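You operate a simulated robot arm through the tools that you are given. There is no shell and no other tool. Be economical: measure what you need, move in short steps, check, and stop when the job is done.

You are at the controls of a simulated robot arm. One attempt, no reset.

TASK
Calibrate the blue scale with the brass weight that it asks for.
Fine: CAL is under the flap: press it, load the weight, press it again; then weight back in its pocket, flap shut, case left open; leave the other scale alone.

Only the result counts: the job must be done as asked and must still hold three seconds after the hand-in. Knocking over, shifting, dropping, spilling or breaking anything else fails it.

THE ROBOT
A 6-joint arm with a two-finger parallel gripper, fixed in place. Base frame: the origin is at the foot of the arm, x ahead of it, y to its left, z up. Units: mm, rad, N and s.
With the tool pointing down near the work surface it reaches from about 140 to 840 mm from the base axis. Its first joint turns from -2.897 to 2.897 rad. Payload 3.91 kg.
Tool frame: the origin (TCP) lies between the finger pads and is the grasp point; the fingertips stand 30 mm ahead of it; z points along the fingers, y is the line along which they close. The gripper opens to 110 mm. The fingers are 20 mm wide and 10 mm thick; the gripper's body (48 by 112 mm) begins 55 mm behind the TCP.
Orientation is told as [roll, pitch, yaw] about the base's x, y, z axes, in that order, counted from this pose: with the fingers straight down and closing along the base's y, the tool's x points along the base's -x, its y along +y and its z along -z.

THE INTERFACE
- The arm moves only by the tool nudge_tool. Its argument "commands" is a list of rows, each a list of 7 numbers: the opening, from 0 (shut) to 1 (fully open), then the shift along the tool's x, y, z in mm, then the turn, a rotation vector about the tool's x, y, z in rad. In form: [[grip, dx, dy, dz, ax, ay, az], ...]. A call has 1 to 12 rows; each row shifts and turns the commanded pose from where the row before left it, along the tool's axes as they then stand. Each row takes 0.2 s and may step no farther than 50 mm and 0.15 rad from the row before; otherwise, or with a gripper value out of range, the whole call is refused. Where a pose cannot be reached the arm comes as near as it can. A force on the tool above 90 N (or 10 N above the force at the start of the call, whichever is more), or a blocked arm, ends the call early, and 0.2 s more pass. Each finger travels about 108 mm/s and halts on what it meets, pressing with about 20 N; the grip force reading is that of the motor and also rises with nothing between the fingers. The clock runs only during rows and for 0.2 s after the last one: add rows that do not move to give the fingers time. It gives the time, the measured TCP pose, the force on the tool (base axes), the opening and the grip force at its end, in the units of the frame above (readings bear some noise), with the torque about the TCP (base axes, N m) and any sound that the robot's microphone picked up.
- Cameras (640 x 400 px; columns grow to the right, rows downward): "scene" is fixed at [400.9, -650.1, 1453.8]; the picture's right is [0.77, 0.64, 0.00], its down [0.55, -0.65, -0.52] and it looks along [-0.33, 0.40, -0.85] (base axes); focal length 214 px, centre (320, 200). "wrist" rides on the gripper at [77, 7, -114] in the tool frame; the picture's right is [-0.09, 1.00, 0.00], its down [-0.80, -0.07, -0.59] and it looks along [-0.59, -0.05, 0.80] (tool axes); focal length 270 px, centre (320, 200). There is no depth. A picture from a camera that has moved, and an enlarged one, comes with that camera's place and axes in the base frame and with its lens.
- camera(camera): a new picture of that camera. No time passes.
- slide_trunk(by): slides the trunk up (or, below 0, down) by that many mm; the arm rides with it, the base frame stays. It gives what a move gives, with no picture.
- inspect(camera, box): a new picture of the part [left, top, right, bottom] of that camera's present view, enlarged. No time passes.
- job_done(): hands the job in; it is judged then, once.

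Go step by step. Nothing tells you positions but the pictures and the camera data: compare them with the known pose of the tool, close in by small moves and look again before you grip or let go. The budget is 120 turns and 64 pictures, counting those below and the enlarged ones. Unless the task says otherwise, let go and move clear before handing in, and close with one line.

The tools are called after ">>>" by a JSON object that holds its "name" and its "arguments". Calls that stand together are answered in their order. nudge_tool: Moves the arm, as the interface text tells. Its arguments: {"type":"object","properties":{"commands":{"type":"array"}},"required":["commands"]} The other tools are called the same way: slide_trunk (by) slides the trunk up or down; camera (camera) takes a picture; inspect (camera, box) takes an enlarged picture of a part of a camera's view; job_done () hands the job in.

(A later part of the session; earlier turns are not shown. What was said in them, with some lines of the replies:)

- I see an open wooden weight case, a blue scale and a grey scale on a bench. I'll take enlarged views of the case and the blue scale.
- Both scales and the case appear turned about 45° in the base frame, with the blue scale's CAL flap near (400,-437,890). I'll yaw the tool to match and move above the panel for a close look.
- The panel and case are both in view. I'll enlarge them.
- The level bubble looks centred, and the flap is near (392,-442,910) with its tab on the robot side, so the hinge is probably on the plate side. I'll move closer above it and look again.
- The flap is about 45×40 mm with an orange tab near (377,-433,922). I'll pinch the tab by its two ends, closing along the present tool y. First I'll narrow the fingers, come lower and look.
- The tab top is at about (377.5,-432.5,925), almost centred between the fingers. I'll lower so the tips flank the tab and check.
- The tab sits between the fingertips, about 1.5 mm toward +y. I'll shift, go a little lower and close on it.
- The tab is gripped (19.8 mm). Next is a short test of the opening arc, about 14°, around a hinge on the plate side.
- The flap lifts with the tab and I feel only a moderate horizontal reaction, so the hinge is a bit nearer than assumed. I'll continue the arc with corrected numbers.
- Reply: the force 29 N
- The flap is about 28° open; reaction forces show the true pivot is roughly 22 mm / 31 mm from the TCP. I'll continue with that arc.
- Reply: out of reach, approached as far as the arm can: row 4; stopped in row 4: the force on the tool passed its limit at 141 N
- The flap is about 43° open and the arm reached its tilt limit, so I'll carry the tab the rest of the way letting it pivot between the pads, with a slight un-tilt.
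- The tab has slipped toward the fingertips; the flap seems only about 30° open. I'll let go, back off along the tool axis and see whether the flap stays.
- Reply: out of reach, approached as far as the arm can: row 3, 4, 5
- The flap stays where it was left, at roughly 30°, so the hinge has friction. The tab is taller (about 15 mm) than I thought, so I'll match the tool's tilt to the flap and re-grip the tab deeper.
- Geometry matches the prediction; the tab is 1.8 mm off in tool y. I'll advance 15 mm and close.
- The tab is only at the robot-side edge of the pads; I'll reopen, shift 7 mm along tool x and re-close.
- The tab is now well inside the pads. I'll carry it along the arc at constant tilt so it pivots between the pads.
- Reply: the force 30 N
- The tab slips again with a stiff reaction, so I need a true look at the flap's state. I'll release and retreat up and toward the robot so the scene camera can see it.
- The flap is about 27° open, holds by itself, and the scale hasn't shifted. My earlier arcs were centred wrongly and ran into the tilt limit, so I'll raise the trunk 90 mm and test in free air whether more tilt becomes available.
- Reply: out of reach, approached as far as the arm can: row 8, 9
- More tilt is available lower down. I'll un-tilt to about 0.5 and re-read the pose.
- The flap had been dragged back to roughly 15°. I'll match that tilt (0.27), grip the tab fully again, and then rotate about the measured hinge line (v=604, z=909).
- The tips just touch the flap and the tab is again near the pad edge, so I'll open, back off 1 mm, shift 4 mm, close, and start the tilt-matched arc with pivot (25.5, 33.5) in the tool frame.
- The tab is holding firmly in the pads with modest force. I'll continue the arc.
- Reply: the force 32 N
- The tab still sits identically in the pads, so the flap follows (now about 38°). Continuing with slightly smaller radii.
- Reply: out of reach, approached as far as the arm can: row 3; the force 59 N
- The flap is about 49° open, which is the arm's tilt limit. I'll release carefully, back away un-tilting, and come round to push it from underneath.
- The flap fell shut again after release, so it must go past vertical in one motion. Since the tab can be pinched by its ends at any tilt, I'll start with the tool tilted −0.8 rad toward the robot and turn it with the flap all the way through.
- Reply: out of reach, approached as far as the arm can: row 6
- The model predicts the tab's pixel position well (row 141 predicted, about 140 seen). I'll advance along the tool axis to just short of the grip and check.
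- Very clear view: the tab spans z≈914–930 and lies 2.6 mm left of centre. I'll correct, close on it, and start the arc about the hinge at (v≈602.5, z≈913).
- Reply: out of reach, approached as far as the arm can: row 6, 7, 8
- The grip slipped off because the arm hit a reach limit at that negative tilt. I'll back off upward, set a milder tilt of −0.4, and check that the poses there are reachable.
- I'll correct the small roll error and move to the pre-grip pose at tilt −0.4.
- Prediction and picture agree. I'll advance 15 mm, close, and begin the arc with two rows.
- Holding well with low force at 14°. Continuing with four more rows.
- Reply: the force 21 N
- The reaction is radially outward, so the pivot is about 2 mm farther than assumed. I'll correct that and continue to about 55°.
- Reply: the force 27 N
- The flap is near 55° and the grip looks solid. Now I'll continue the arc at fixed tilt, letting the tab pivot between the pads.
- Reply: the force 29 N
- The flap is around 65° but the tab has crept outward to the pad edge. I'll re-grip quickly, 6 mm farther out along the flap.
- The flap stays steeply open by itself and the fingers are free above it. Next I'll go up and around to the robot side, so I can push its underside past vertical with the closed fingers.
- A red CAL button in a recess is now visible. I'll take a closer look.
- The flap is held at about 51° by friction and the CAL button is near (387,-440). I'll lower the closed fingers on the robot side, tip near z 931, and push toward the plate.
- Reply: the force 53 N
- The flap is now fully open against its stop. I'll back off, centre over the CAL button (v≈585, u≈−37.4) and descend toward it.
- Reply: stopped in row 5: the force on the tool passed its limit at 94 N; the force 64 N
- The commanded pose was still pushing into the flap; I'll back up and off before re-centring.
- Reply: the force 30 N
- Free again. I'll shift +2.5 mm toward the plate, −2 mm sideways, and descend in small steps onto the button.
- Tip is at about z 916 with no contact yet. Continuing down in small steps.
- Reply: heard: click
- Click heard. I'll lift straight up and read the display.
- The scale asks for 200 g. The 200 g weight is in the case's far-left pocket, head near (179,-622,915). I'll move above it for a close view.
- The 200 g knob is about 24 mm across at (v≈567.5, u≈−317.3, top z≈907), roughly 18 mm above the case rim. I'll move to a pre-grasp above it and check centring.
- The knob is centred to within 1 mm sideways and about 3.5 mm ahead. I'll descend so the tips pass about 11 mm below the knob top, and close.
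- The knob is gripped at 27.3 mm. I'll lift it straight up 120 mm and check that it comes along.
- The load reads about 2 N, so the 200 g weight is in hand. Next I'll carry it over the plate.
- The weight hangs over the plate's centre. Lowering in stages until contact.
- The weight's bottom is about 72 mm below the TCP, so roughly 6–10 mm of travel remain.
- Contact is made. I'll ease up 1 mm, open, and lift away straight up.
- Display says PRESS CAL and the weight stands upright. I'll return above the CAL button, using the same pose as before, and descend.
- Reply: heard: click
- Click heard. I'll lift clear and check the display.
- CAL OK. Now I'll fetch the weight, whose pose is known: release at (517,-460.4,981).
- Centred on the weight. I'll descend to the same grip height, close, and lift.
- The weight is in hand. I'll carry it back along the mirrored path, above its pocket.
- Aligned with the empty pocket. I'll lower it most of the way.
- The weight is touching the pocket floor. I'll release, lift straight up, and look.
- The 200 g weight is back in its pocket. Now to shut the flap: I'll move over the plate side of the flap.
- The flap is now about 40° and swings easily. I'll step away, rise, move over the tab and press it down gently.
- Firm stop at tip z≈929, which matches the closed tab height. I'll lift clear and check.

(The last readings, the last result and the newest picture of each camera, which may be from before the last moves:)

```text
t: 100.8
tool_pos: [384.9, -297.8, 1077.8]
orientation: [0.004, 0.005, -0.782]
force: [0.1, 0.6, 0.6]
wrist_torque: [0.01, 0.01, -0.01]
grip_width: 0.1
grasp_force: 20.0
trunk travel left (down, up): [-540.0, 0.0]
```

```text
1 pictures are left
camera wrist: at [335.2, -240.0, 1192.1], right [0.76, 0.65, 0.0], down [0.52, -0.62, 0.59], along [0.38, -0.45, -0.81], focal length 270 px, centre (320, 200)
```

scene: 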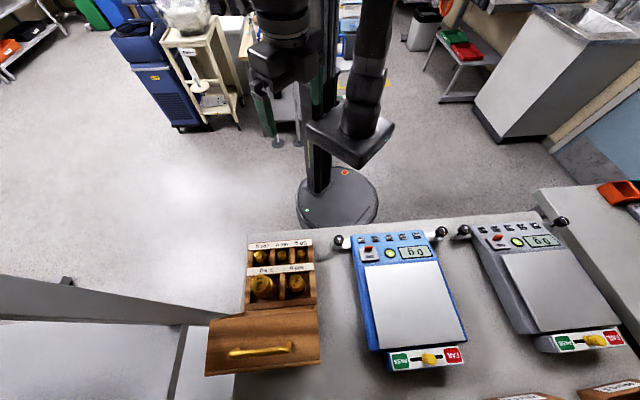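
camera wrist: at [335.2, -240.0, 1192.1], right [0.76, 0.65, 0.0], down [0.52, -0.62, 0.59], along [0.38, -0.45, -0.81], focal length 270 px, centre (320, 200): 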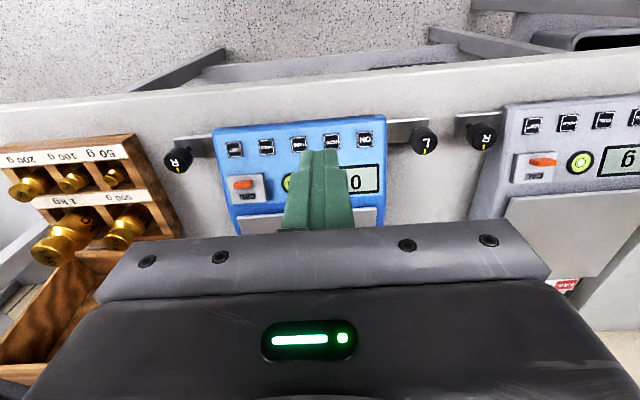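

The flap looks shut, the weights are all in the case, and the display reads 0. I'll use the last picture for an overall check.

>>> {"name": "inspect", "arguments": {"camera": "wrist", "box": [150, 115, 400, 225]}}

```text
2.56 times, centred on (275, 170) of wrist
camera zoom: at [335.2, -240.0, 1192.1], right [0.76, 0.65, 0.0], down [0.52, -0.62, 0.59], along [0.38, -0.45, -0.81], focal length 692 px, centre (435, 277)
```

zoom: 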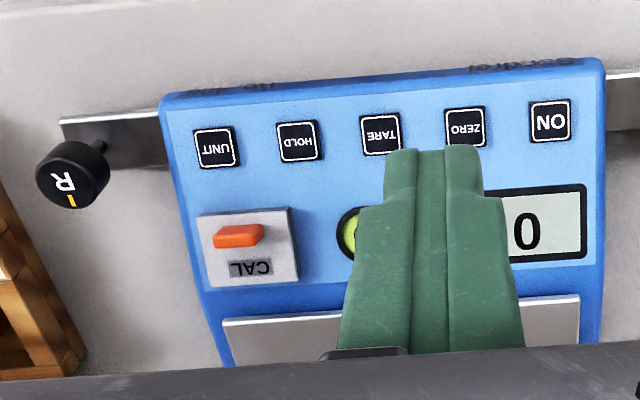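

The flap lies flat and shut, the weight is back in its pocket, the case is open and the hand is clear, so I'm handing in.

>>> {"name": "job_done", "arguments": {}}

```text
The job is handed in.
```

The blue scale asked for 200 g and showed CAL OK after the second press. The 200 g weight is back in its pocket, the flap is shut, the case is open, and I did not touch the other scale.
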